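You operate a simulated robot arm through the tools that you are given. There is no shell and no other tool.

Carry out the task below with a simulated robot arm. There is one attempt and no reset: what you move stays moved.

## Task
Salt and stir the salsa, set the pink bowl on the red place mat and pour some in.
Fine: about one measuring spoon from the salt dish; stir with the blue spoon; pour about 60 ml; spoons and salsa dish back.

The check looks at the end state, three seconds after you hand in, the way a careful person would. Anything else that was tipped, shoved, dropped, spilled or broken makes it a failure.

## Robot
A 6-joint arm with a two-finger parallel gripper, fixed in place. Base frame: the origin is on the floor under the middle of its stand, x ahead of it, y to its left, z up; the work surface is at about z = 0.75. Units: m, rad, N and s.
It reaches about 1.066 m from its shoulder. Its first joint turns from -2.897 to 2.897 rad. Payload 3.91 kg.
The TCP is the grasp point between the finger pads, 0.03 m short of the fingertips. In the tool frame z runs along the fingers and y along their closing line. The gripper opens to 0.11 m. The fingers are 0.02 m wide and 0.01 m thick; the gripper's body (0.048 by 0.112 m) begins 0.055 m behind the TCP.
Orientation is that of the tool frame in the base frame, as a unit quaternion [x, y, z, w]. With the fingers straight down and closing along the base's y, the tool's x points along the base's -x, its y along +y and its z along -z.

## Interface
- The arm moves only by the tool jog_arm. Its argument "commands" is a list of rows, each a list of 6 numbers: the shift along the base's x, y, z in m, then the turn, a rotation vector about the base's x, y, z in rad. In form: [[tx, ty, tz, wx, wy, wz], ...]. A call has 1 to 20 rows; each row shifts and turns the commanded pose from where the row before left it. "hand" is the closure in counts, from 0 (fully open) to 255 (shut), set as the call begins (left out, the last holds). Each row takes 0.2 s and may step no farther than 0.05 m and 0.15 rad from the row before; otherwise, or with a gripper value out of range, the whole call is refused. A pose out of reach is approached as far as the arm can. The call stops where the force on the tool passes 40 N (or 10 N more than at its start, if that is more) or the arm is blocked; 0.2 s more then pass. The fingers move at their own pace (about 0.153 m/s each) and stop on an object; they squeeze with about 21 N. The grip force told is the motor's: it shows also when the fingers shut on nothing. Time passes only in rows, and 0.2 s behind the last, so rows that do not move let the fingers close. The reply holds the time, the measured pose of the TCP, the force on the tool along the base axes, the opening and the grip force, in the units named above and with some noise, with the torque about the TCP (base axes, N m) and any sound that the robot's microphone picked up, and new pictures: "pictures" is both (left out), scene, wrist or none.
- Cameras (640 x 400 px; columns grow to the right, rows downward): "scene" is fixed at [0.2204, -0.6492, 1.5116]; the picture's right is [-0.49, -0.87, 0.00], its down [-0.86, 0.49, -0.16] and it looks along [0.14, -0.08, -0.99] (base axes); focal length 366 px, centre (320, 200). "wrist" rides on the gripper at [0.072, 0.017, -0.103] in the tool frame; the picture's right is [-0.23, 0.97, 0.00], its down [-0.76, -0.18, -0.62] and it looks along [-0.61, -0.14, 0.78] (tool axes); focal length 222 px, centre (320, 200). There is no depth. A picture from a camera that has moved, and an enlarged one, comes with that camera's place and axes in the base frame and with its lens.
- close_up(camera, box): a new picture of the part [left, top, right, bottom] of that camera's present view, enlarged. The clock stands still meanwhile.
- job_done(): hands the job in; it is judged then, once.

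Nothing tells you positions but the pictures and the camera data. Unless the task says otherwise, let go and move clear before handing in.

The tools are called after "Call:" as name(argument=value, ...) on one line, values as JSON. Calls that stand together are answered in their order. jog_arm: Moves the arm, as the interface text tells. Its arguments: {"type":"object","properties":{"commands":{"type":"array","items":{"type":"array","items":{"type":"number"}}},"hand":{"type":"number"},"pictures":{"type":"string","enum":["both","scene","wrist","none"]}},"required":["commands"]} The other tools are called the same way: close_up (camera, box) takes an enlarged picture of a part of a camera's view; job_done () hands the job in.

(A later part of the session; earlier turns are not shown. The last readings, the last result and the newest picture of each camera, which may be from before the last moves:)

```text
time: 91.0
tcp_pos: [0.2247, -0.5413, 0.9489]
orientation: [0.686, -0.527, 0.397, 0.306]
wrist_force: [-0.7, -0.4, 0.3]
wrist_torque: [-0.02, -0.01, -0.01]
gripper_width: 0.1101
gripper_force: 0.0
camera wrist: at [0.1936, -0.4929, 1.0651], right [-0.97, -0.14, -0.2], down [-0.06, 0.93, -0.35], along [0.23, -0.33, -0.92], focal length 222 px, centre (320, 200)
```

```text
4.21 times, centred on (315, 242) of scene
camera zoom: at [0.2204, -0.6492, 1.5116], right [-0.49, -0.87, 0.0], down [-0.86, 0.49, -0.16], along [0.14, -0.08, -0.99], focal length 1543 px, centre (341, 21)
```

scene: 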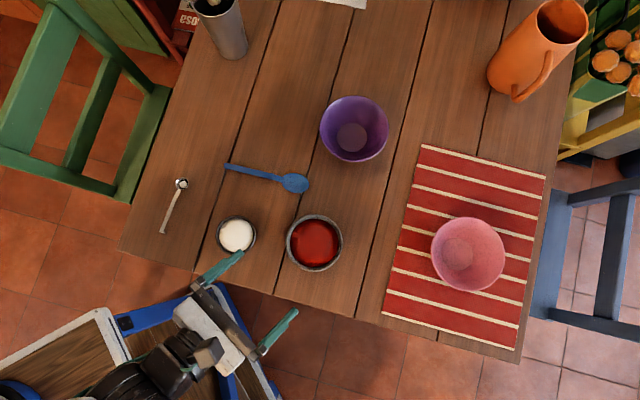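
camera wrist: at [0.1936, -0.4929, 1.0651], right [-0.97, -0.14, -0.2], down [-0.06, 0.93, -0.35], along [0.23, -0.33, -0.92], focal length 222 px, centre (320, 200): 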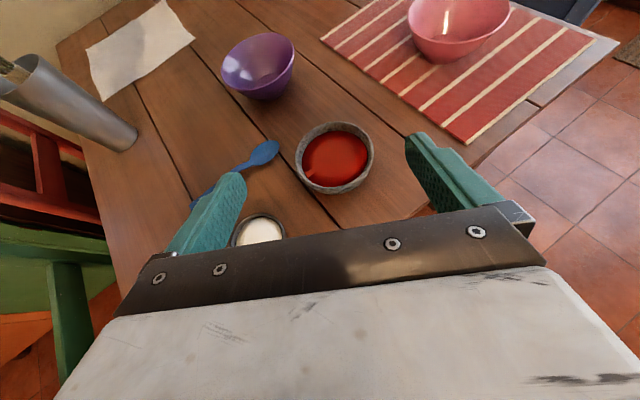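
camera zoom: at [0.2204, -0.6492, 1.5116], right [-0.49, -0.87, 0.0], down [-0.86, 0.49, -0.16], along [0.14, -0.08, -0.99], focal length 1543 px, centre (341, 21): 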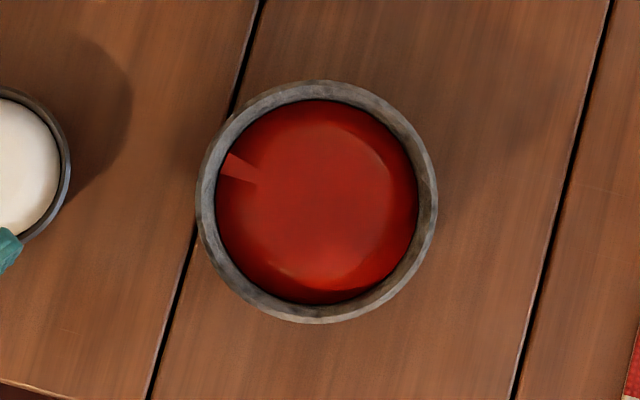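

The dish centre comes out at (0.253, -0.655), 2 mm off my line. I'll correct that and lower to a stand-off point 10 cm back along the approach.

Call:
jog_arm(commands=[[0.0006, -0.0043, -0.03, 0, 0, 0], [0.0006, -0.0043, -0.03, 0, 0, 0], [0.0006, -0.0043, -0.03, 0, 0, 0], [0.0006, -0.0044, -0.0267, 0, 0, 0], [0, 0, 0, 0, 0, 0]], pictures="both")

Call:
close_up(camera="wrist", box=[160, 80, 520, 230])

```text
time: 92.2
tcp_pos: [0.2277, -0.5577, 0.8336]
orientation: [0.687, -0.526, 0.398, 0.305]
wrist_force: [0.3, 0.5, -0.8]
wrist_torque: [-0.02, -0.01, 0.0]
gripper_width: 0.1097
gripper_force: 0.0
camera wrist: at [0.1966, -0.5104, 0.9488], right [-0.97, -0.14, -0.2], down [-0.07, 0.93, -0.35], along [0.23, -0.33, -0.92], focal length 222 px, centre (320, 200)
```

scene: 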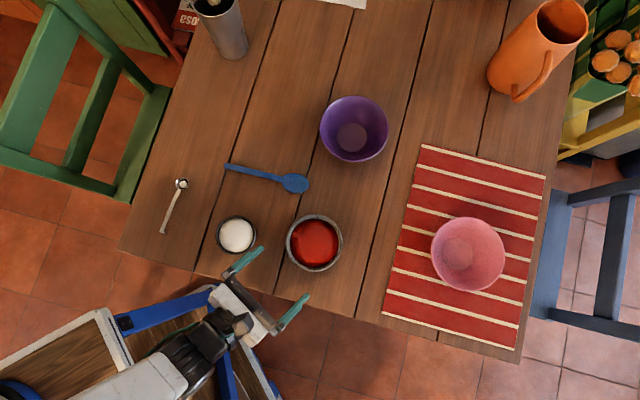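
wrist: 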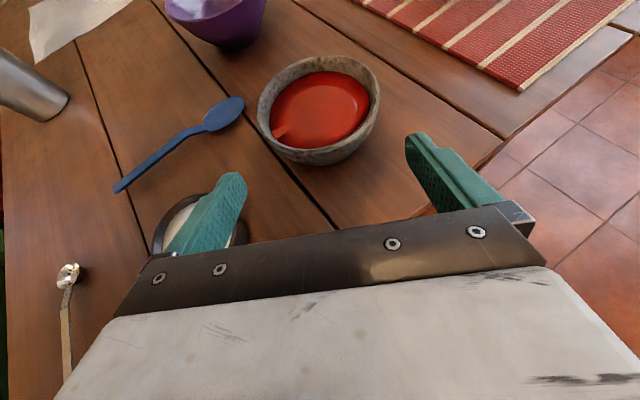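

```text
1.78 times, centred on (340, 155) of wrist
camera zoom: at [0.1966, -0.5104, 0.9488], right [-0.97, -0.14, -0.2], down [-0.07, 0.93, -0.35], along [0.23, -0.33, -0.92], focal length 395 px, centre (284, 280)
```

zoom: 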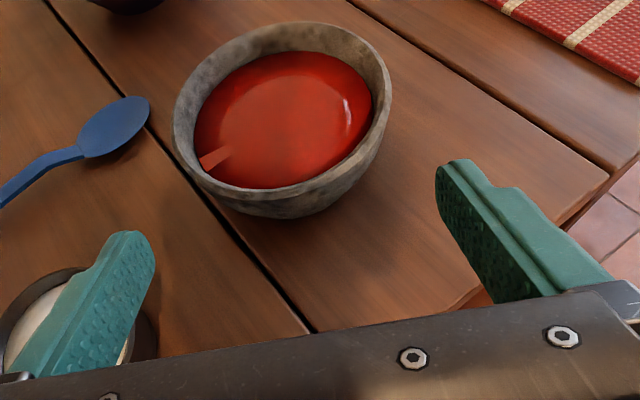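

Alignment is within a millimetre. I'll advance halfway along the approach and look again.

Call:
jog_arm(commands=[[0.0037, -0.014, -0.0083, 0, 0, 0], [0.0037, -0.014, -0.0083, 0, 0, 0], [0.0037, -0.014, -0.0083, 0, 0, 0], [0, 0, 0, 0, 0, 0]], pictures="both")

Call:
close_up(camera="wrist", box=[160, 80, 520, 230])

Call:
close_up(camera="scene", box=[230, 195, 370, 310])

```text
time: 93.2
tcp_pos: [0.2391, -0.6001, 0.8081]
orientation: [0.686, -0.527, 0.398, 0.306]
wrist_force: [-0.4, -0.3, -0.4]
wrist_torque: [0.02, -0.01, -0.01]
gripper_width: 0.1099
gripper_force: 0.0
camera wrist: at [0.2073, -0.5526, 0.9238], right [-0.97, -0.14, -0.2], down [-0.06, 0.93, -0.35], along [0.23, -0.33, -0.92], focal length 222 px, centre (320, 200)
```

scene: 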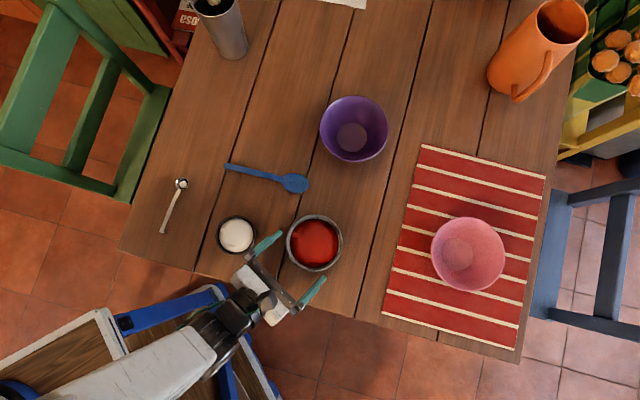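
wrist: 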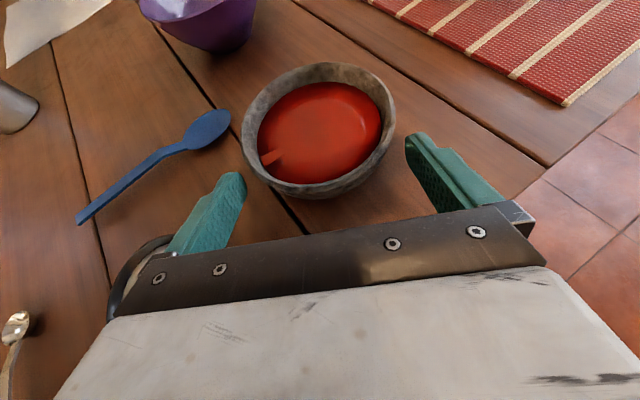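

```text
1.78 times, centred on (340, 155) of wrist
camera zoom: at [0.2073, -0.5526, 0.9238], right [-0.97, -0.14, -0.2], down [-0.06, 0.93, -0.35], along [0.23, -0.33, -0.92], focal length 395 px, centre (284, 280)
```

zoom: 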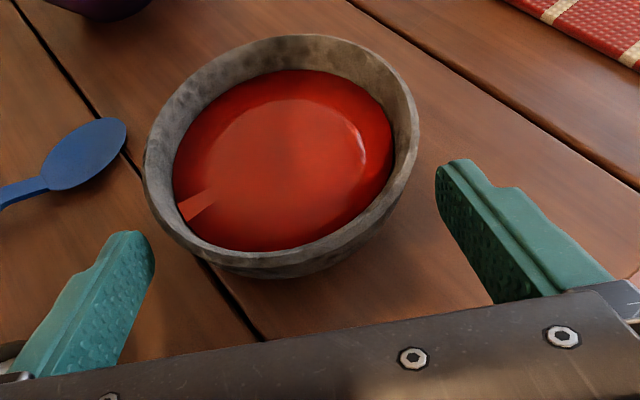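

```text
3.48 times, centred on (300, 252) of scene
camera zoom: at [0.2204, -0.6492, 1.5116], right [-0.49, -0.87, 0.0], down [-0.86, 0.49, -0.16], along [0.14, -0.08, -0.99], focal length 1275 px, centre (390, 17)
```

zoom: 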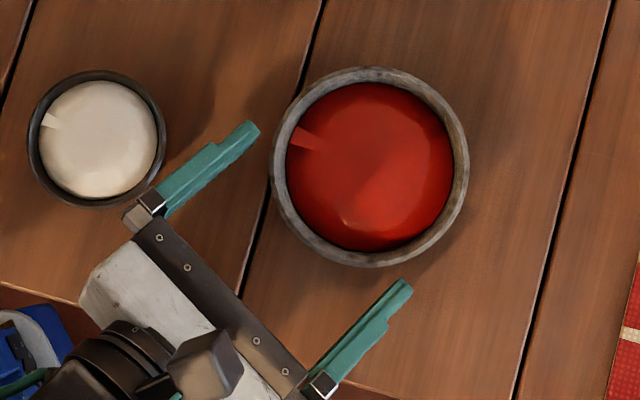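

The fingers are balanced on both sides of the dish and clear of the salt dish. I'll slide in the last 5 cm slowly.

Call:
jog_arm(commands=[[0.0022, -0.0084, -0.005, 0, 0, 0], [0.0022, -0.0084, -0.005, 0, 0, 0], [0.0022, -0.0084, -0.005, 0, 0, 0], [0.0022, -0.0084, -0.005, 0, 0, 0], [0.0022, -0.0082, -0.0048, 0, 0, 0], [0, 0, 0, 0, 0, 0]], pictures="both")

Call:
close_up(camera="wrist", box=[160, 80, 520, 230])

Call:
close_up(camera="scene", box=[230, 195, 370, 310])

```text
time: 94.6
tcp_pos: [0.2489, -0.6424, 0.7829]
orientation: [0.686, -0.527, 0.397, 0.305]
wrist_force: [0.0, -0.1, 0.5]
wrist_torque: [0.0, 0.0, 0.0]
gripper_width: 0.11
gripper_force: 0.0
camera wrist: at [0.2182, -0.5945, 0.8988], right [-0.97, -0.14, -0.2], down [-0.07, 0.93, -0.35], along [0.23, -0.33, -0.92], focal length 222 px, centre (320, 200)
```

scene: 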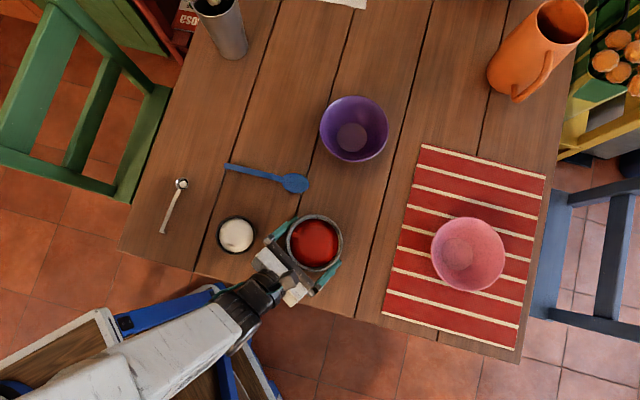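
wrist: 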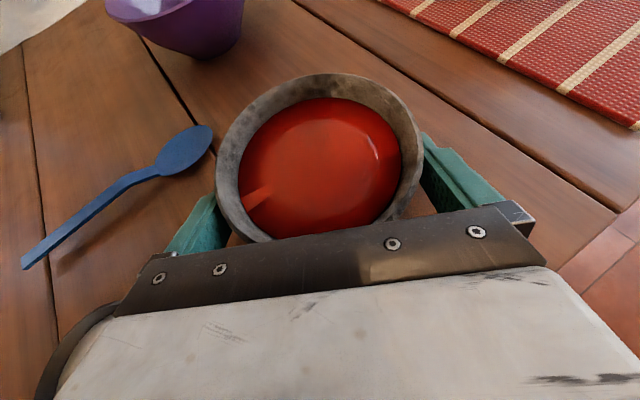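

```text
1.78 times, centred on (340, 155) of wrist
camera zoom: at [0.2182, -0.5945, 0.8988], right [-0.97, -0.14, -0.2], down [-0.07, 0.93, -0.35], along [0.23, -0.33, -0.92], focal length 395 px, centre (284, 280)
```

zoom: 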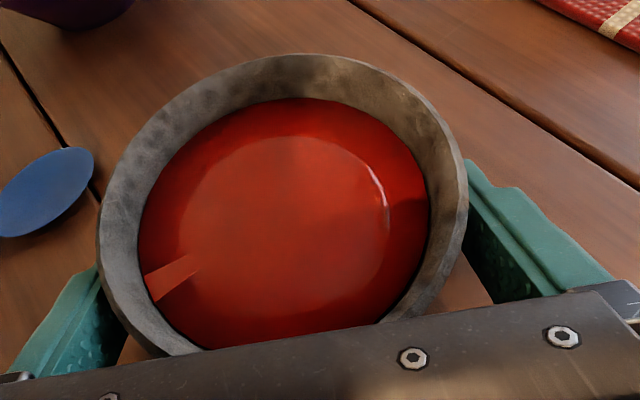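

```text
3.48 times, centred on (300, 252) of scene
camera zoom: at [0.2204, -0.6492, 1.5116], right [-0.49, -0.87, 0.0], down [-0.86, 0.49, -0.16], along [0.14, -0.08, -0.99], focal length 1275 px, centre (390, 17)
```

zoom: 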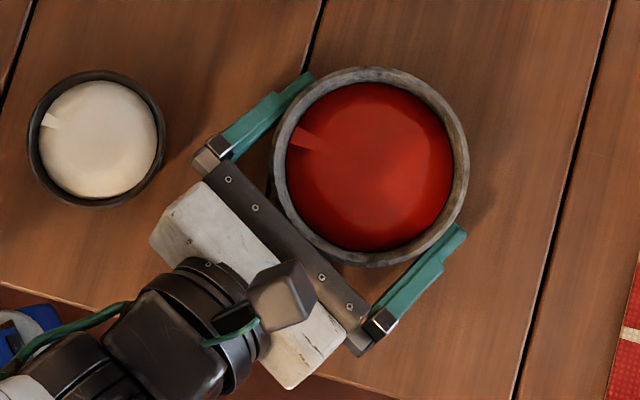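

The dish is centred between the fingers with no contact force and a few millimetres to the palm. I'll close the grip.

Call:
jog_arm(commands=[[0, 0, 0, 0, 0, 0], [0, 0, 0, 0, 0, 0], [0, 0, 0, 0, 0, 0]], hand=255, pictures="both")

Call:
close_up(camera="scene", box=[230, 195, 370, 310])

```text
time: 95.4
tcp_pos: [0.2495, -0.6421, 0.7836]
orientation: [0.687, -0.527, 0.398, 0.305]
wrist_force: [1.1, 0.3, 2.0]
wrist_torque: [-0.09, 0.19, 0.06]
gripper_width: 0.0968
gripper_force: 20.9
camera wrist: at [0.2183, -0.5943, 0.8989], right [-0.97, -0.14, -0.2], down [-0.07, 0.93, -0.35], along [0.23, -0.33, -0.92], focal length 222 px, centre (320, 200)
```

scene: 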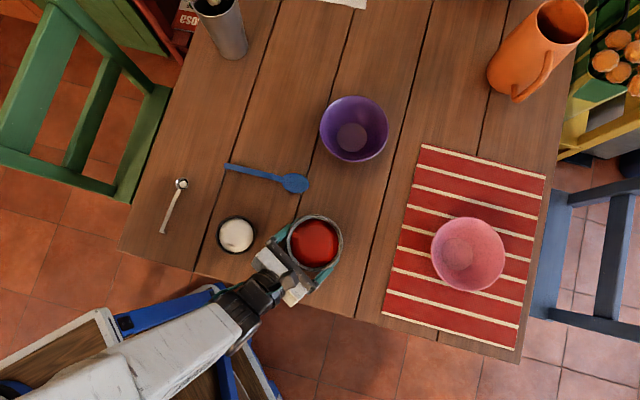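
wrist: 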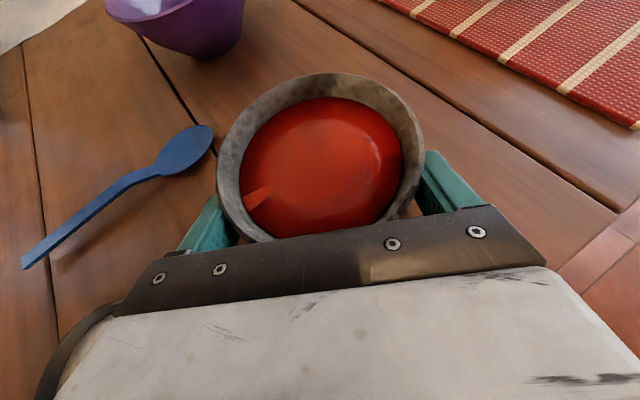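

```text
3.48 times, centred on (300, 252) of scene
camera zoom: at [0.2204, -0.6492, 1.5116], right [-0.49, -0.87, 0.0], down [-0.86, 0.49, -0.16], along [0.14, -0.08, -0.99], focal length 1275 px, centre (390, 17)
```

zoom: 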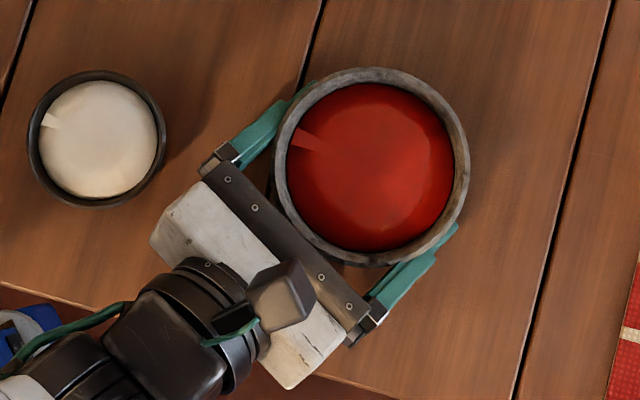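

The dish is gripped at 97 mm and did not shift. I'll lift it a little and check that it holds level.

Call:
jog_arm(commands=[[0, 0, 0.004, 0, 0, 0], [0, 0, 0.006, 0, 0, 0], [0, 0, 0.008, 0, 0, 0], [0, 0, 0, 0, 0, 0], [0, 0, 0, 0, 0, 0]], pictures="both")

Call:
close_up(camera="wrist", box=[160, 60, 520, 240])

Call:
close_up(camera="scene", box=[230, 195, 370, 310])

```text
time: 96.6
tcp_pos: [0.2497, -0.6427, 0.8008]
orientation: [0.686, -0.527, 0.397, 0.306]
wrist_force: [0.2, 0.3, -5.1]
wrist_torque: [0.09, 0.0, -0.01]
gripper_width: 0.0967
gripper_force: 20.7
camera wrist: at [0.2181, -0.5943, 0.9167], right [-0.97, -0.14, -0.2], down [-0.07, 0.93, -0.35], along [0.23, -0.33, -0.92], focal length 222 px, centre (320, 200)
```

scene: 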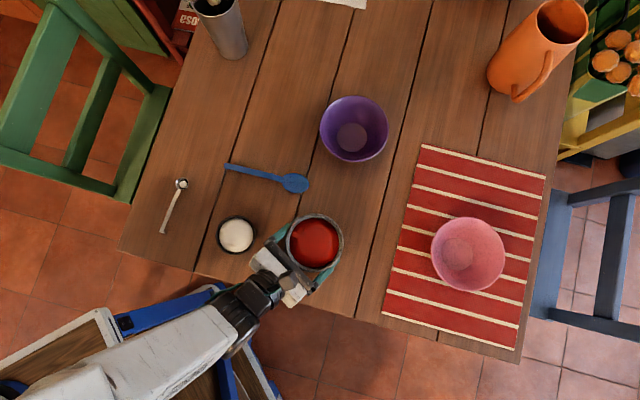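
wrist: 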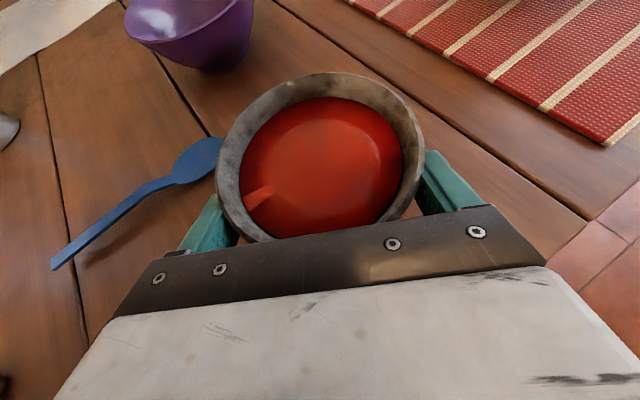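

```text
1.78 times, centred on (340, 150) of wrist
camera zoom: at [0.2181, -0.5943, 0.9167], right [-0.97, -0.14, -0.2], down [-0.07, 0.93, -0.35], along [0.23, -0.33, -0.92], focal length 395 px, centre (284, 289)
```

zoom: 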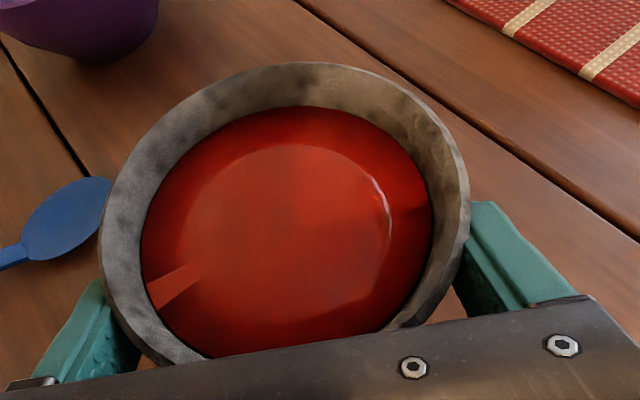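

```text
3.48 times, centred on (300, 252) of scene
camera zoom: at [0.2204, -0.6492, 1.5116], right [-0.49, -0.87, 0.0], down [-0.86, 0.49, -0.16], along [0.14, -0.08, -0.99], focal length 1275 px, centre (390, 17)
```

zoom: 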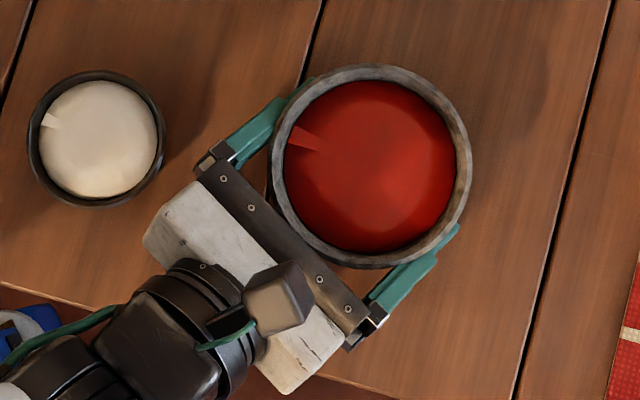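

The dish and salsa weigh about 0.52 kg and hang level. I'll raise it and carry it smoothly to beside the pink bowl, with its far lip over the bowl's middle.

Call:
jog_arm(commands=[[0, 0, 0.015, 0, 0, 0], [0, 0, 0.025, 0, 0, 0], [0, 0, 0.025, 0, 0, 0], [0, 0, 0.02, 0, 0, 0], [0, 0, 0.015, 0, 0, 0], [-0.006, -0.006, 0, 0, 0, 0], [-0.012, -0.012, 0, 0, 0, 0], [-0.0158, -0.0158, 0, 0, 0, 0], [-0.0158, -0.0158, 0, 0, 0, 0], [-0.0158, -0.0158, 0, 0, 0, 0], [-0.0158, -0.0158, 0, 0, 0, 0], [-0.0158, -0.0158, 0, 0, 0, 0], [-0.0158, -0.0158, 0, 0, 0, 0], [-0.0158, -0.0158, 0, 0, 0, 0], [-0.0158, -0.0158, 0, 0, 0, 0], [-0.012, -0.012, 0, 0, 0, 0], [-0.006, -0.006, 0, 0, 0, 0], [0, 0, 0, 0, 0, 0]], pictures="both")

Call:
close_up(camera="scene", box=[360, 180, 560, 340])

```text
time: 100.4
tcp_pos: [0.0871, -0.8039, 0.9013]
orientation: [0.686, -0.527, 0.397, 0.305]
wrist_force: [-0.3, 0.8, -5.8]
wrist_torque: [0.03, -0.01, 0.01]
gripper_width: 0.0966
gripper_force: 21.1
camera wrist: at [0.0556, -0.7566, 1.0167], right [-0.97, -0.14, -0.2], down [-0.07, 0.93, -0.35], along [0.23, -0.33, -0.92], focal length 222 px, centre (320, 200)
```

scene: 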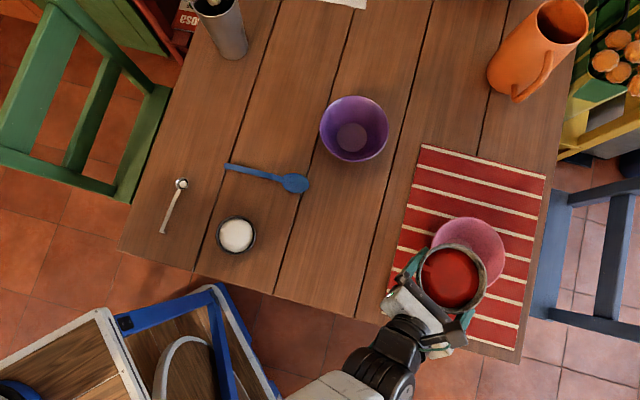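
wrist: 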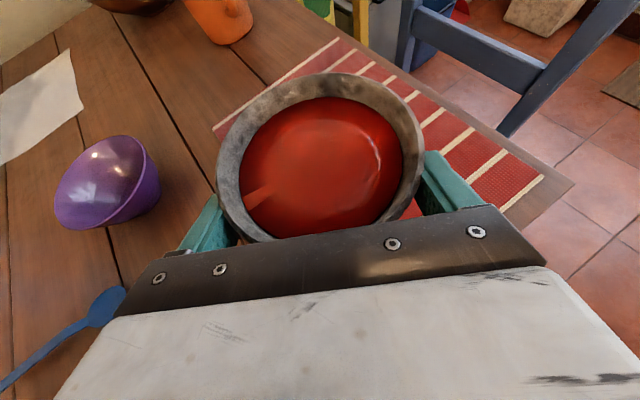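

```text
2.50 times, centred on (460, 260) of scene
camera zoom: at [0.2204, -0.6492, 1.5116], right [-0.49, -0.87, 0.0], down [-0.86, 0.49, -0.16], along [0.14, -0.08, -0.99], focal length 916 px, centre (-30, 50)
```

zoom: 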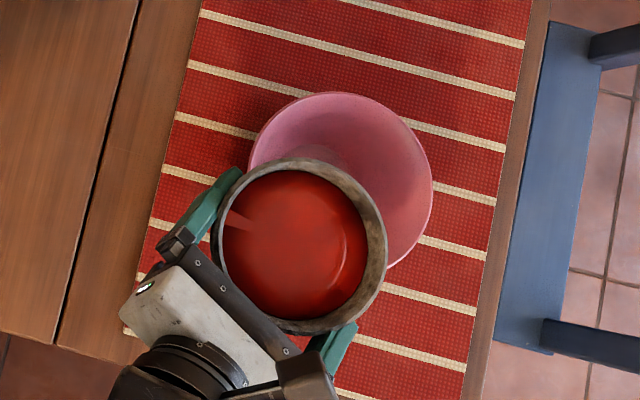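

The dish is at the bowl. I'll shift the last 2 cm, lower to pouring height, and begin a small tilt of 0.2 rad that should not yet spill.

Call:
jog_arm(commands=[[-0.005, -0.0055, -0.01, 0, 0, 0], [-0.0055, -0.0056, -0.01, 0, 0, 0], [-0.0052, -0.0056, -0.009, 0, 0, 0], [0, 0, 0, 0.0484, 0.0129, 0], [0, 0, 0, 0.0484, 0.0129, 0], [0, 0, 0, 0.0484, 0.0129, 0], [0, 0, 0, 0.0484, 0.0129, 0], [0, 0, 0, 0, 0, 0], [0, 0, 0, 0, 0, 0]], pictures="both")

Call:
close_up(camera="scene", box=[360, 180, 560, 340])

Call:
close_up(camera="wrist", box=[180, 40, 460, 240])

```text
time: 102.4
tcp_pos: [0.072, -0.8212, 0.8709]
orientation: [0.723, -0.555, 0.326, 0.251]
wrist_force: [0.8, 0.0, -5.2]
wrist_torque: [0.04, 0.04, 0.0]
gripper_width: 0.0968
gripper_force: 21.3
camera wrist: at [0.0463, -0.7968, 0.9959], right [-0.98, -0.11, -0.17], down [-0.08, 0.98, -0.16], along [0.18, -0.14, -0.97], focal length 222 px, centre (320, 200)
```

scene: 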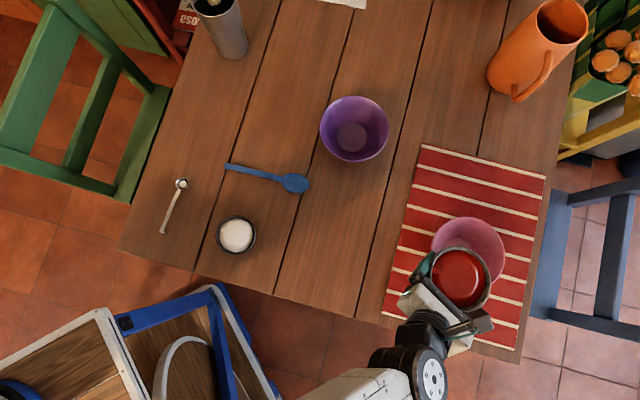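
wrist: 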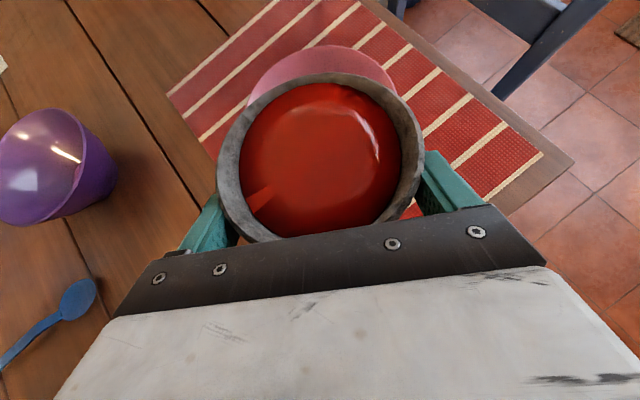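

```text
2.50 times, centred on (460, 260) of scene
camera zoom: at [0.2204, -0.6492, 1.5116], right [-0.49, -0.87, 0.0], down [-0.86, 0.49, -0.16], along [0.14, -0.08, -0.99], focal length 916 px, centre (-30, 50)
```

zoom: 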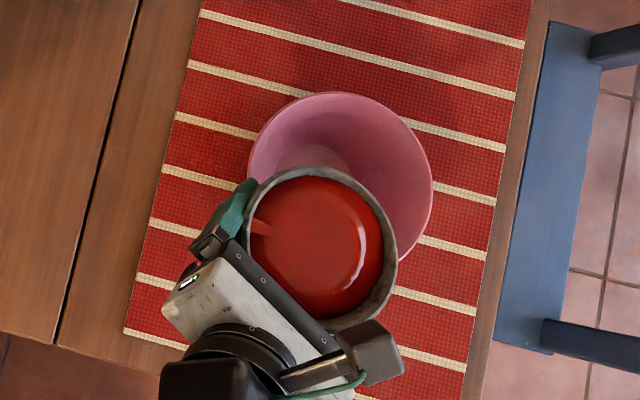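

```text
2.00 times, centred on (320, 140) of wrist
camera zoom: at [0.0463, -0.7968, 0.9959], right [-0.98, -0.11, -0.17], down [-0.08, 0.98, -0.16], along [0.18, -0.14, -0.97], focal length 444 px, centre (320, 320)
```

zoom: 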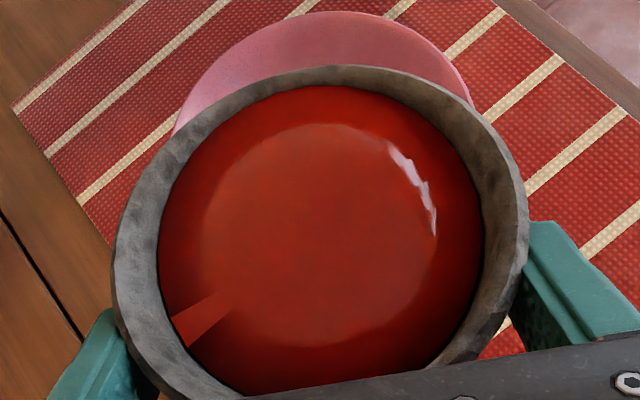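

The salsa has moved toward the far lip, which sits right over the bowl's centre. I'll tilt further in small steps and wait at each for the flow.

Call:
jog_arm(commands=[[0, 0, 0, 0.0387, 0.0103, 0], [0, 0, 0, 0.0387, 0.0103, 0], [0, 0, 0, 0, 0, 0], [0, 0, 0, 0, 0, 0], [0, 0, 0, 0, 0, 0]], pictures="none")

Call:
close_up(camera="scene", box=[400, 190, 530, 310])

Call:
close_up(camera="wrist", box=[180, 20, 460, 240])

```text
time: 103.6
tcp_pos: [0.0713, -0.8208, 0.8722]
orientation: [0.735, -0.565, 0.297, 0.228]
wrist_force: [0.3, -0.3, -5.9]
wrist_torque: [0.06, -0.02, -0.02]
gripper_width: 0.0967
gripper_force: 21.2
```

```text
3.33 times, centred on (465, 250) of scene
camera zoom: at [0.2204, -0.6492, 1.5116], right [-0.49, -0.87, 0.0], down [-0.86, 0.49, -0.16], along [0.14, -0.08, -0.99], focal length 1222 px, centre (-163, 33)
```

zoom: 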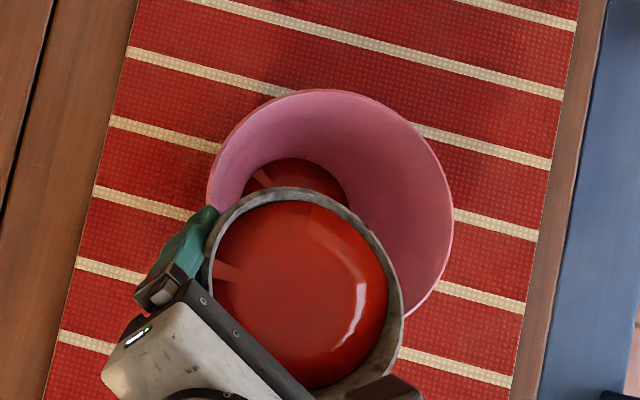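

```text
1.82 times, centred on (320, 130) of wrist
camera zoom: at [0.0487, -0.8061, 0.9978], right [-0.98, -0.09, -0.16], down [-0.08, 0.99, -0.08], along [0.16, -0.07, -0.98], focal length 404 px, centre (320, 327)
```

zoom: 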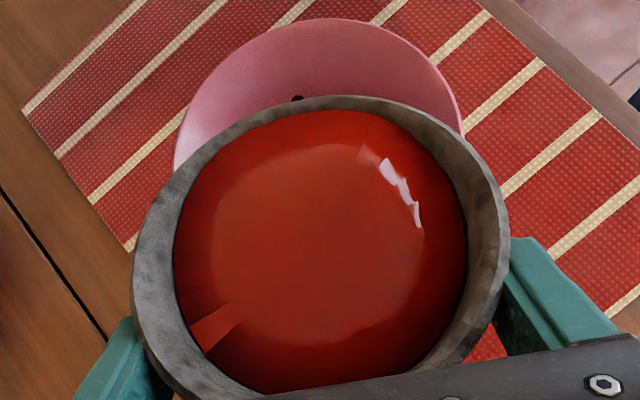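

Salsa has begun to collect in the bowl at this tilt, inside it and with nothing outside. I'll look closer to judge the amount.

Call:
close_up(camera="scene", box=[435, 210, 510, 260])

Call:
jog_arm(commands=[[0, 0, 0, 0, 0, 0], [0, 0, 0, 0, 0, 0]], pictures="none")

Call:
close_up(camera="scene", box=[400, 190, 530, 310])

```text
8.00 times, centred on (472, 235) of scene
camera zoom: at [0.2204, -0.6492, 1.5116], right [-0.49, -0.87, 0.0], down [-0.86, 0.49, -0.16], along [0.14, -0.08, -0.99], focal length 2932 px, centre (-900, -80)
```

zoom: 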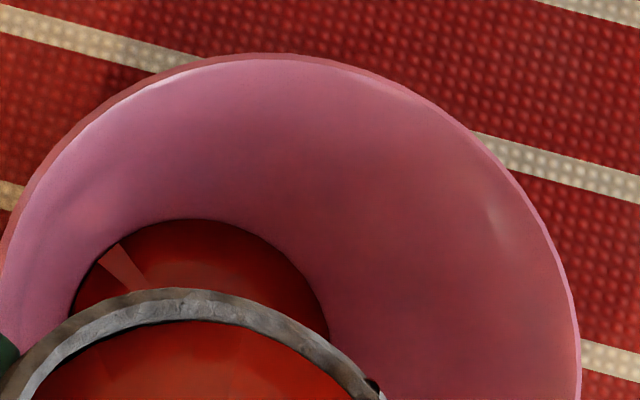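

```text
time: 104.2
tcp_pos: [0.0707, -0.8212, 0.8721]
orientation: [0.735, -0.565, 0.298, 0.229]
wrist_force: [0.2, -0.5, -4.8]
wrist_torque: [0.05, 0.01, 0.0]
gripper_width: 0.0966
gripper_force: 21.1
```

```text
3.33 times, centred on (465, 250) of scene
camera zoom: at [0.2204, -0.6492, 1.5116], right [-0.49, -0.87, 0.0], down [-0.86, 0.49, -0.16], along [0.14, -0.08, -0.99], focal length 1222 px, centre (-163, 33)
```

zoom: 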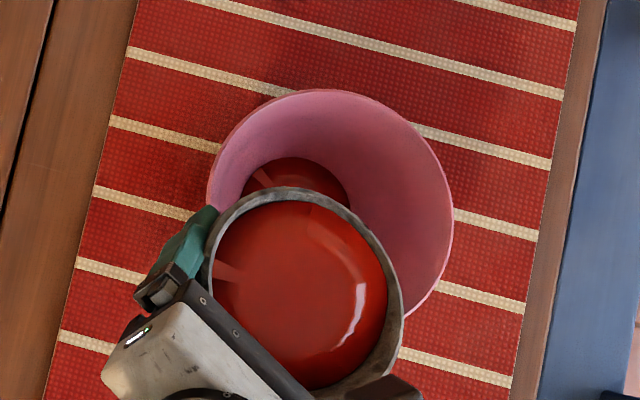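

The flow has stopped at this tilt, and the pool radius of about 34 mm means only around 10 ml so far. I'll tilt another 0.06 rad.

Call:
jog_arm(commands=[[0, 0, 0, 0.029, 0.0077, 0], [0, 0, 0, 0.029, 0.0077, 0], [0, 0, 0, 0, 0, 0], [0, 0, 0, 0, 0, 0], [0, 0, 0, 0, 0, 0], [0, 0, 0, 0, 0, 0]], pictures="none")

Call:
close_up(camera="scene", box=[435, 210, 510, 260])

Call:
close_up(camera="scene", box=[400, 190, 530, 310])

```text
time: 105.6
tcp_pos: [0.0715, -0.8222, 0.8716]
orientation: [0.744, -0.572, 0.275, 0.211]
wrist_force: [0.9, 0.6, -5.7]
wrist_torque: [0.03, 0.0, -0.01]
gripper_width: 0.0967
gripper_force: 21.0
```

```text
8.00 times, centred on (472, 235) of scene
camera zoom: at [0.2204, -0.6492, 1.5116], right [-0.49, -0.87, 0.0], down [-0.86, 0.49, -0.16], along [0.14, -0.08, -0.99], focal length 2932 px, centre (-900, -80)
```

zoom: 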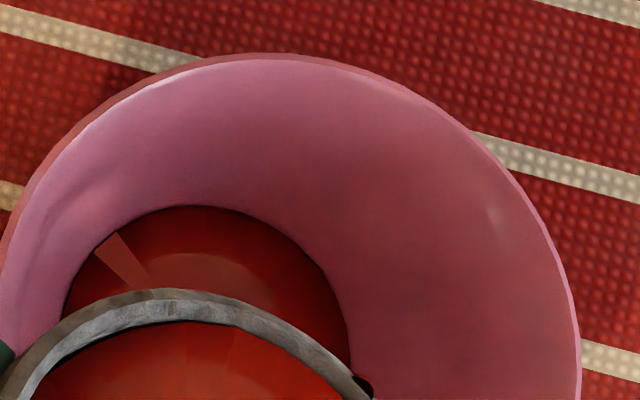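

```text
3.33 times, centred on (465, 250) of scene
camera zoom: at [0.2204, -0.6492, 1.5116], right [-0.49, -0.87, 0.0], down [-0.86, 0.49, -0.16], along [0.14, -0.08, -0.99], focal length 1222 px, centre (-163, 33)
```

zoom: 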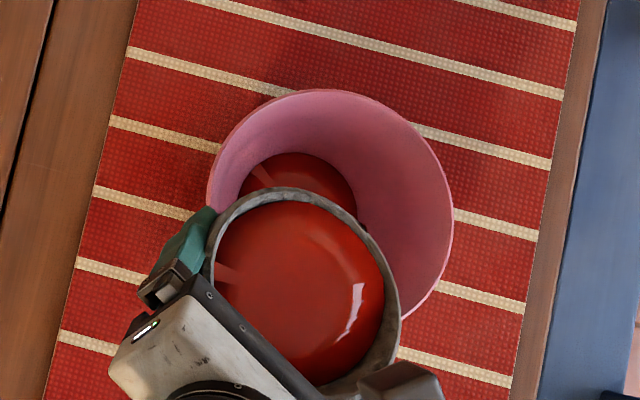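

The pool radius is now about 37 mm, which I estimate at 25–30 ml. I'll tilt another 0.06 rad.

Call:
jog_arm(commands=[[0, 0, 0, 0.029, 0.0077, 0], [0, 0, 0, 0.029, 0.0077, 0], [0, 0, 0, 0, 0, 0], [0, 0, 0, 0, 0, 0], [0, 0, 0, 0, 0, 0], [0, 0, 0, 0, 0, 0]], pictures="wrist")

Call:
close_up(camera="scene", box=[435, 210, 510, 260])

Call:
close_up(camera="scene", box=[400, 190, 530, 310])

```text
time: 107.0
tcp_pos: [0.0704, -0.8206, 0.8724]
orientation: [0.752, -0.578, 0.253, 0.194]
wrist_force: [-0.1, -0.5, -3.9]
wrist_torque: [0.06, 0.02, 0.0]
gripper_width: 0.0964
gripper_force: 21.0
camera wrist: at [0.0526, -0.8205, 0.9992], right [-0.99, -0.08, -0.14], down [-0.08, 1.0, 0.04], along [0.13, 0.05, -0.99], focal length 222 px, centre (320, 200)
```

wrist: 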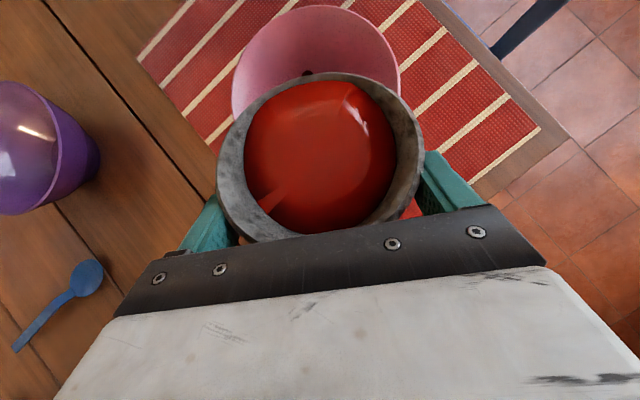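

```text
8.00 times, centred on (472, 235) of scene
camera zoom: at [0.2204, -0.6492, 1.5116], right [-0.49, -0.87, 0.0], down [-0.86, 0.49, -0.16], along [0.14, -0.08, -0.99], focal length 2932 px, centre (-900, -80)
```

zoom: 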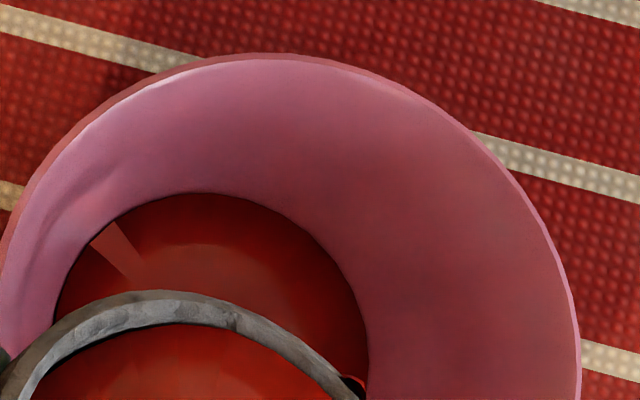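

```text
3.33 times, centred on (465, 250) of scene
camera zoom: at [0.2204, -0.6492, 1.5116], right [-0.49, -0.87, 0.0], down [-0.86, 0.49, -0.16], along [0.14, -0.08, -0.99], focal length 1222 px, centre (-163, 33)
```

zoom: 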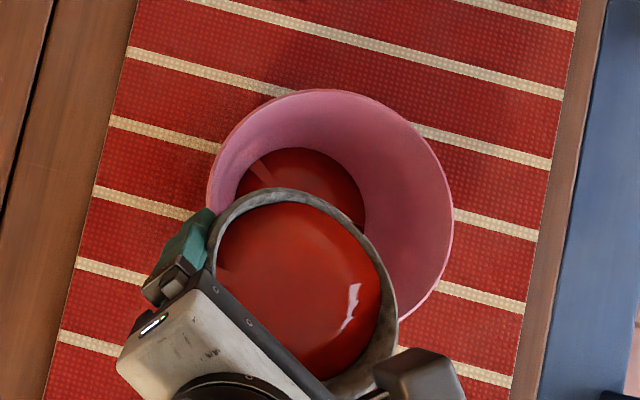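

The pool has grown to about 40 mm radius, roughly 40 ml by my estimate, with about 19 ml coming per 0.06 rad. I'll tilt one more similar step.

Call:
jog_arm(commands=[[0, 0, 0, 0.0266, 0.0071, 0], [0, 0, 0, 0.0266, 0.0071, 0], [0, 0, 0, 0, 0, 0], [0, 0, 0, 0, 0, 0], [0, 0, 0, 0, 0, 0], [0, 0, 0, 0, 0, 0]], pictures="none")

Call:
close_up(camera="scene", box=[435, 210, 510, 260])

Call:
close_up(camera="scene", box=[400, 190, 530, 310])

```text
time: 108.4
tcp_pos: [0.0708, -0.8214, 0.8725]
orientation: [0.758, -0.583, 0.231, 0.179]
wrist_force: [0.2, 0.6, -4.8]
wrist_torque: [-0.01, 0.01, -0.01]
gripper_width: 0.0967
gripper_force: 21.1
```

```text
8.00 times, centred on (472, 235) of scene
camera zoom: at [0.2204, -0.6492, 1.5116], right [-0.49, -0.87, 0.0], down [-0.86, 0.49, -0.16], along [0.14, -0.08, -0.99], focal length 2932 px, centre (-900, -80)
```

zoom: 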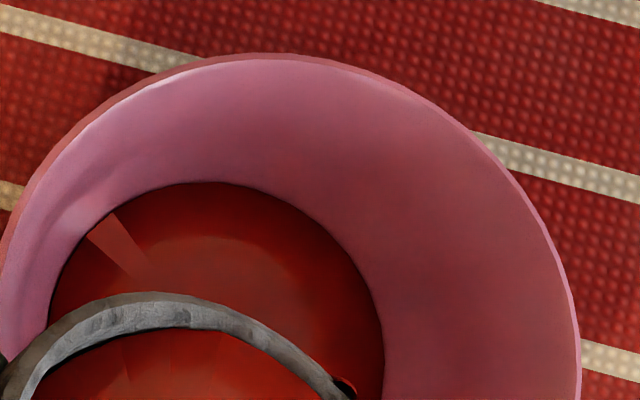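

```text
3.33 times, centred on (465, 250) of scene
camera zoom: at [0.2204, -0.6492, 1.5116], right [-0.49, -0.87, 0.0], down [-0.86, 0.49, -0.16], along [0.14, -0.08, -0.99], focal length 1222 px, centre (-163, 33)
```

zoom: 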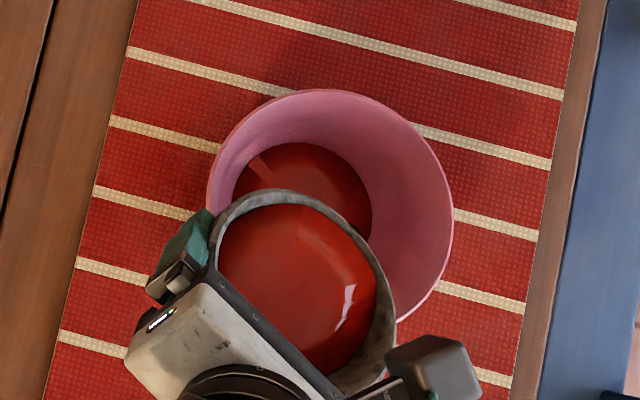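

The pool is now about 42 mm in radius, near 60 ml by my estimate. I'll tilt the dish back upright to stop the pour.

Call:
jog_arm(commands=[[0, 0, 0, -0.1101, -0.0293, 0], [0, 0, 0.003, -0.1101, -0.0293, 0], [0, 0, 0.006, -0.1101, -0.0293, 0], [0, 0, 0.008, -0.1101, -0.0293, 0], [0, 0, 0.01, 0, 0, 0], [0, 0, 0.0, 0, 0, 0]], pictures="both")

Call:
close_up(camera="scene", box=[400, 190, 530, 310])

```text
time: 109.8
tcp_pos: [0.0703, -0.8204, 0.8985]
orientation: [0.685, -0.527, 0.398, 0.306]
wrist_force: [-0.4, 0.0, -5.4]
wrist_torque: [0.06, 0.04, 0.02]
gripper_width: 0.0966
gripper_force: 21.4
camera wrist: at [0.04, -0.7732, 1.0145], right [-0.97, -0.14, -0.2], down [-0.06, 0.93, -0.35], along [0.23, -0.33, -0.92], focal length 222 px, centre (320, 200)
```

scene: 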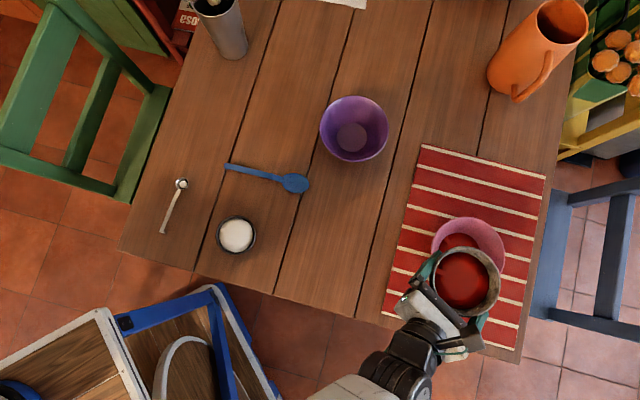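
wrist: 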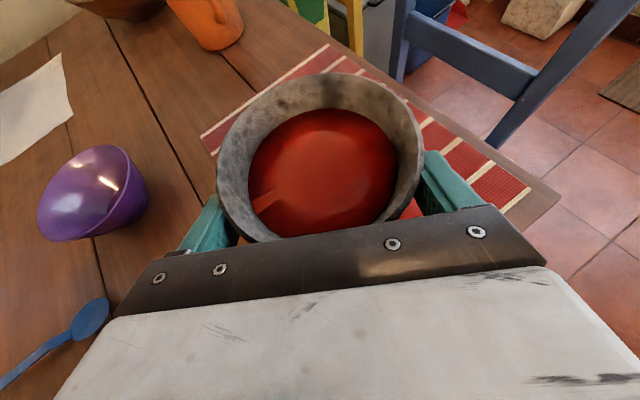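

```text
3.33 times, centred on (465, 250) of scene
camera zoom: at [0.2204, -0.6492, 1.5116], right [-0.49, -0.87, 0.0], down [-0.86, 0.49, -0.16], along [0.14, -0.08, -0.99], focal length 1222 px, centre (-163, 33)
```

zoom: 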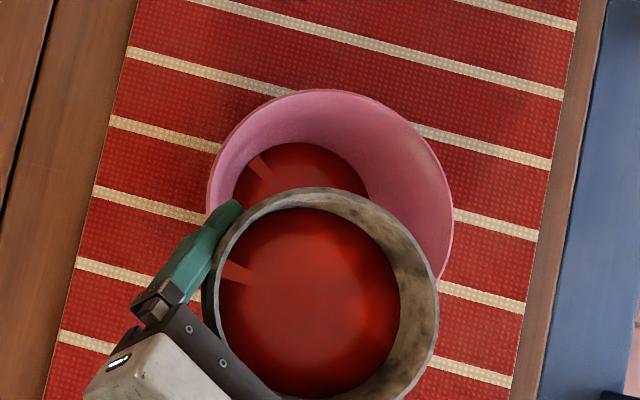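

The dish is upright with visibly less salsa and no spills. I'll compare its level with the earlier view to cross-check the poured amount.

Call:
close_up(camera="wrist", box=[160, 60, 520, 240])

Call:
jog_arm(commands=[[0.0065, 0.0065, 0, 0, 0, 0], [0.012, 0.012, 0, 0, 0, 0], [0.0158, 0.0158, 0, 0, 0, 0], [0.0158, 0.0158, 0, 0, 0, 0], [0.012, 0.012, 0, 0, 0, 0], [0.0065, 0.0065, 0, 0, 0, 0], [0, 0, 0, 0, 0, 0]], pictures="scene")

Call:
close_up(camera="scene", box=[420, 205, 520, 300])

```text
1.78 times, centred on (340, 150) of wrist
camera zoom: at [0.04, -0.7732, 1.0145], right [-0.97, -0.14, -0.2], down [-0.06, 0.93, -0.35], along [0.23, -0.33, -0.92], focal length 395 px, centre (284, 289)
```

zoom: 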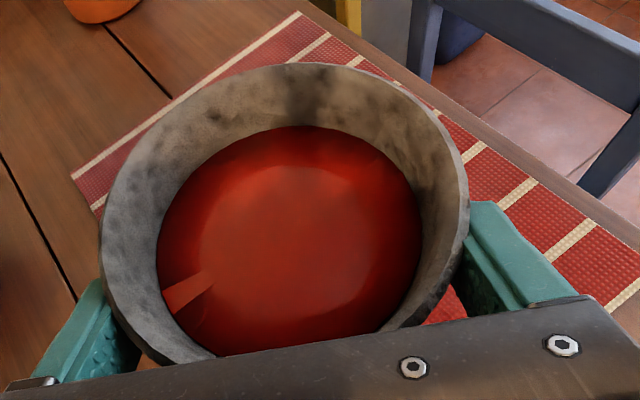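

```text
time: 111.4
tcp_pos: [0.1384, -0.7521, 0.8992]
orientation: [0.686, -0.528, 0.397, 0.306]
wrist_force: [0.5, -0.1, -4.8]
wrist_torque: [0.04, 0.04, 0.0]
gripper_width: 0.0969
gripper_force: 20.7
```

scene: 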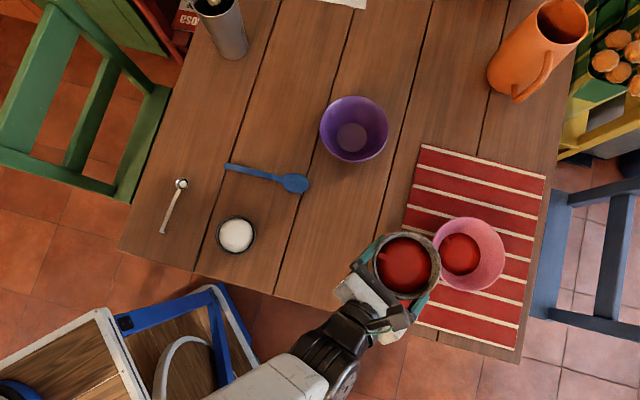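

```text
4.21 times, centred on (470, 252) of scene
camera zoom: at [0.2204, -0.6492, 1.5116], right [-0.49, -0.87, 0.0], down [-0.86, 0.49, -0.16], along [0.14, -0.08, -0.99], focal length 1543 px, centre (-312, -21)
```

zoom: 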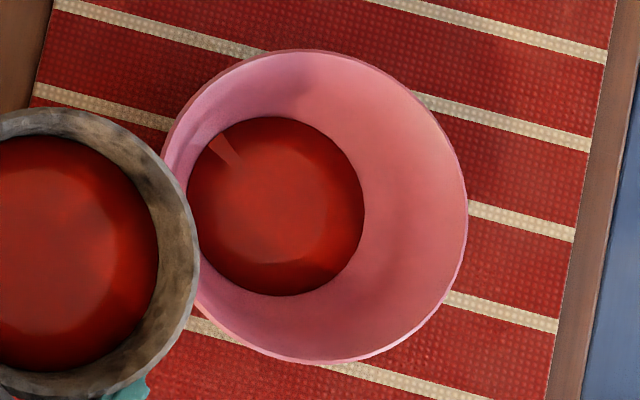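

The pool in the bowl measures about 84 mm across, which I estimate at 55–60 ml. To be surer, I'll take a close-up of the dish's remaining level too.

Call:
close_up(camera="scene", box=[365, 220, 450, 310])

Call:
jog_arm(commands=[[0.008, 0.008, 0.005, 0, 0, 0], [0.014, 0.012, 0.015, 0, 0, 0], [0.016, 0.012, 0.02, 0, 0, 0], [0.016, 0.012, 0.02, 0, 0, 0], [0.016, 0.012, 0.02, 0, 0, 0], [0.012, 0.01, 0.015, 0, 0, 0], [0.008, 0.006, 0.005, 0, 0, 0], [0, 0, 0, 0, 0, 0]], pictures="both")

Call:
close_up(camera="wrist", box=[370, 0, 550, 120])

```text
4.44 times, centred on (408, 265) of scene
camera zoom: at [0.2204, -0.6492, 1.5116], right [-0.49, -0.87, 0.0], down [-0.86, 0.49, -0.16], along [0.14, -0.08, -0.99], focal length 1629 px, centre (-69, -89)
```

zoom: 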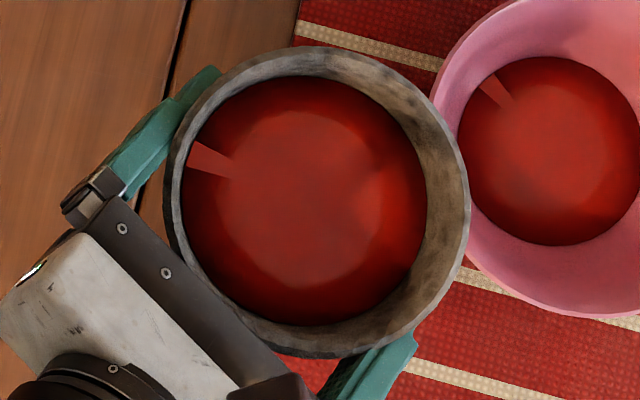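

```text
time: 113.2
tcp_pos: [0.229, -0.6807, 0.9985]
orientation: [0.686, -0.527, 0.397, 0.306]
wrist_force: [0.7, 0.4, -4.8]
wrist_torque: [0.06, 0.02, 0.04]
gripper_width: 0.0967
gripper_force: 21.1
camera wrist: at [0.1982, -0.6326, 1.1149], right [-0.97, -0.14, -0.2], down [-0.06, 0.93, -0.35], along [0.23, -0.33, -0.92], focal length 222 px, centre (320, 200)
```

scene: 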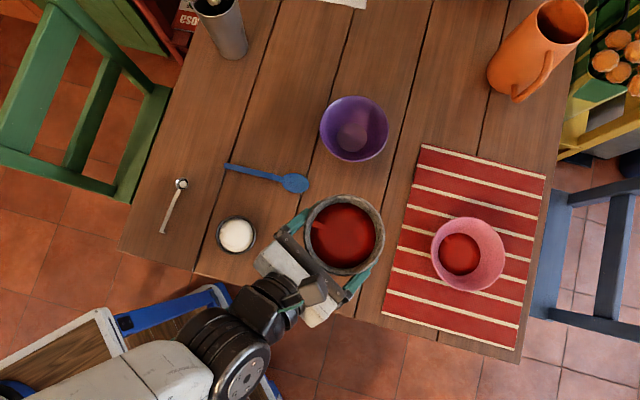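
wrist: 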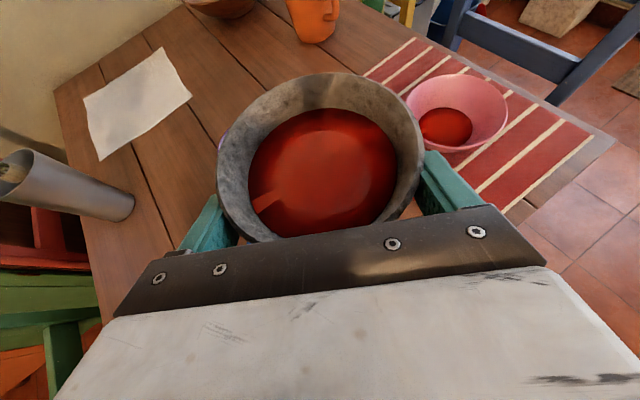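

```text
3.33 times, centred on (460, 60) of wrist
camera zoom: at [0.1982, -0.6326, 1.1149], right [-0.97, -0.14, -0.2], down [-0.06, 0.93, -0.35], along [0.23, -0.33, -0.92], focal length 740 px, centre (-147, 667)
```

zoom: 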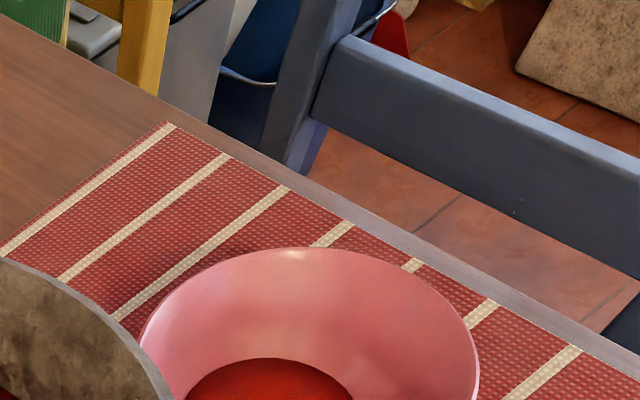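

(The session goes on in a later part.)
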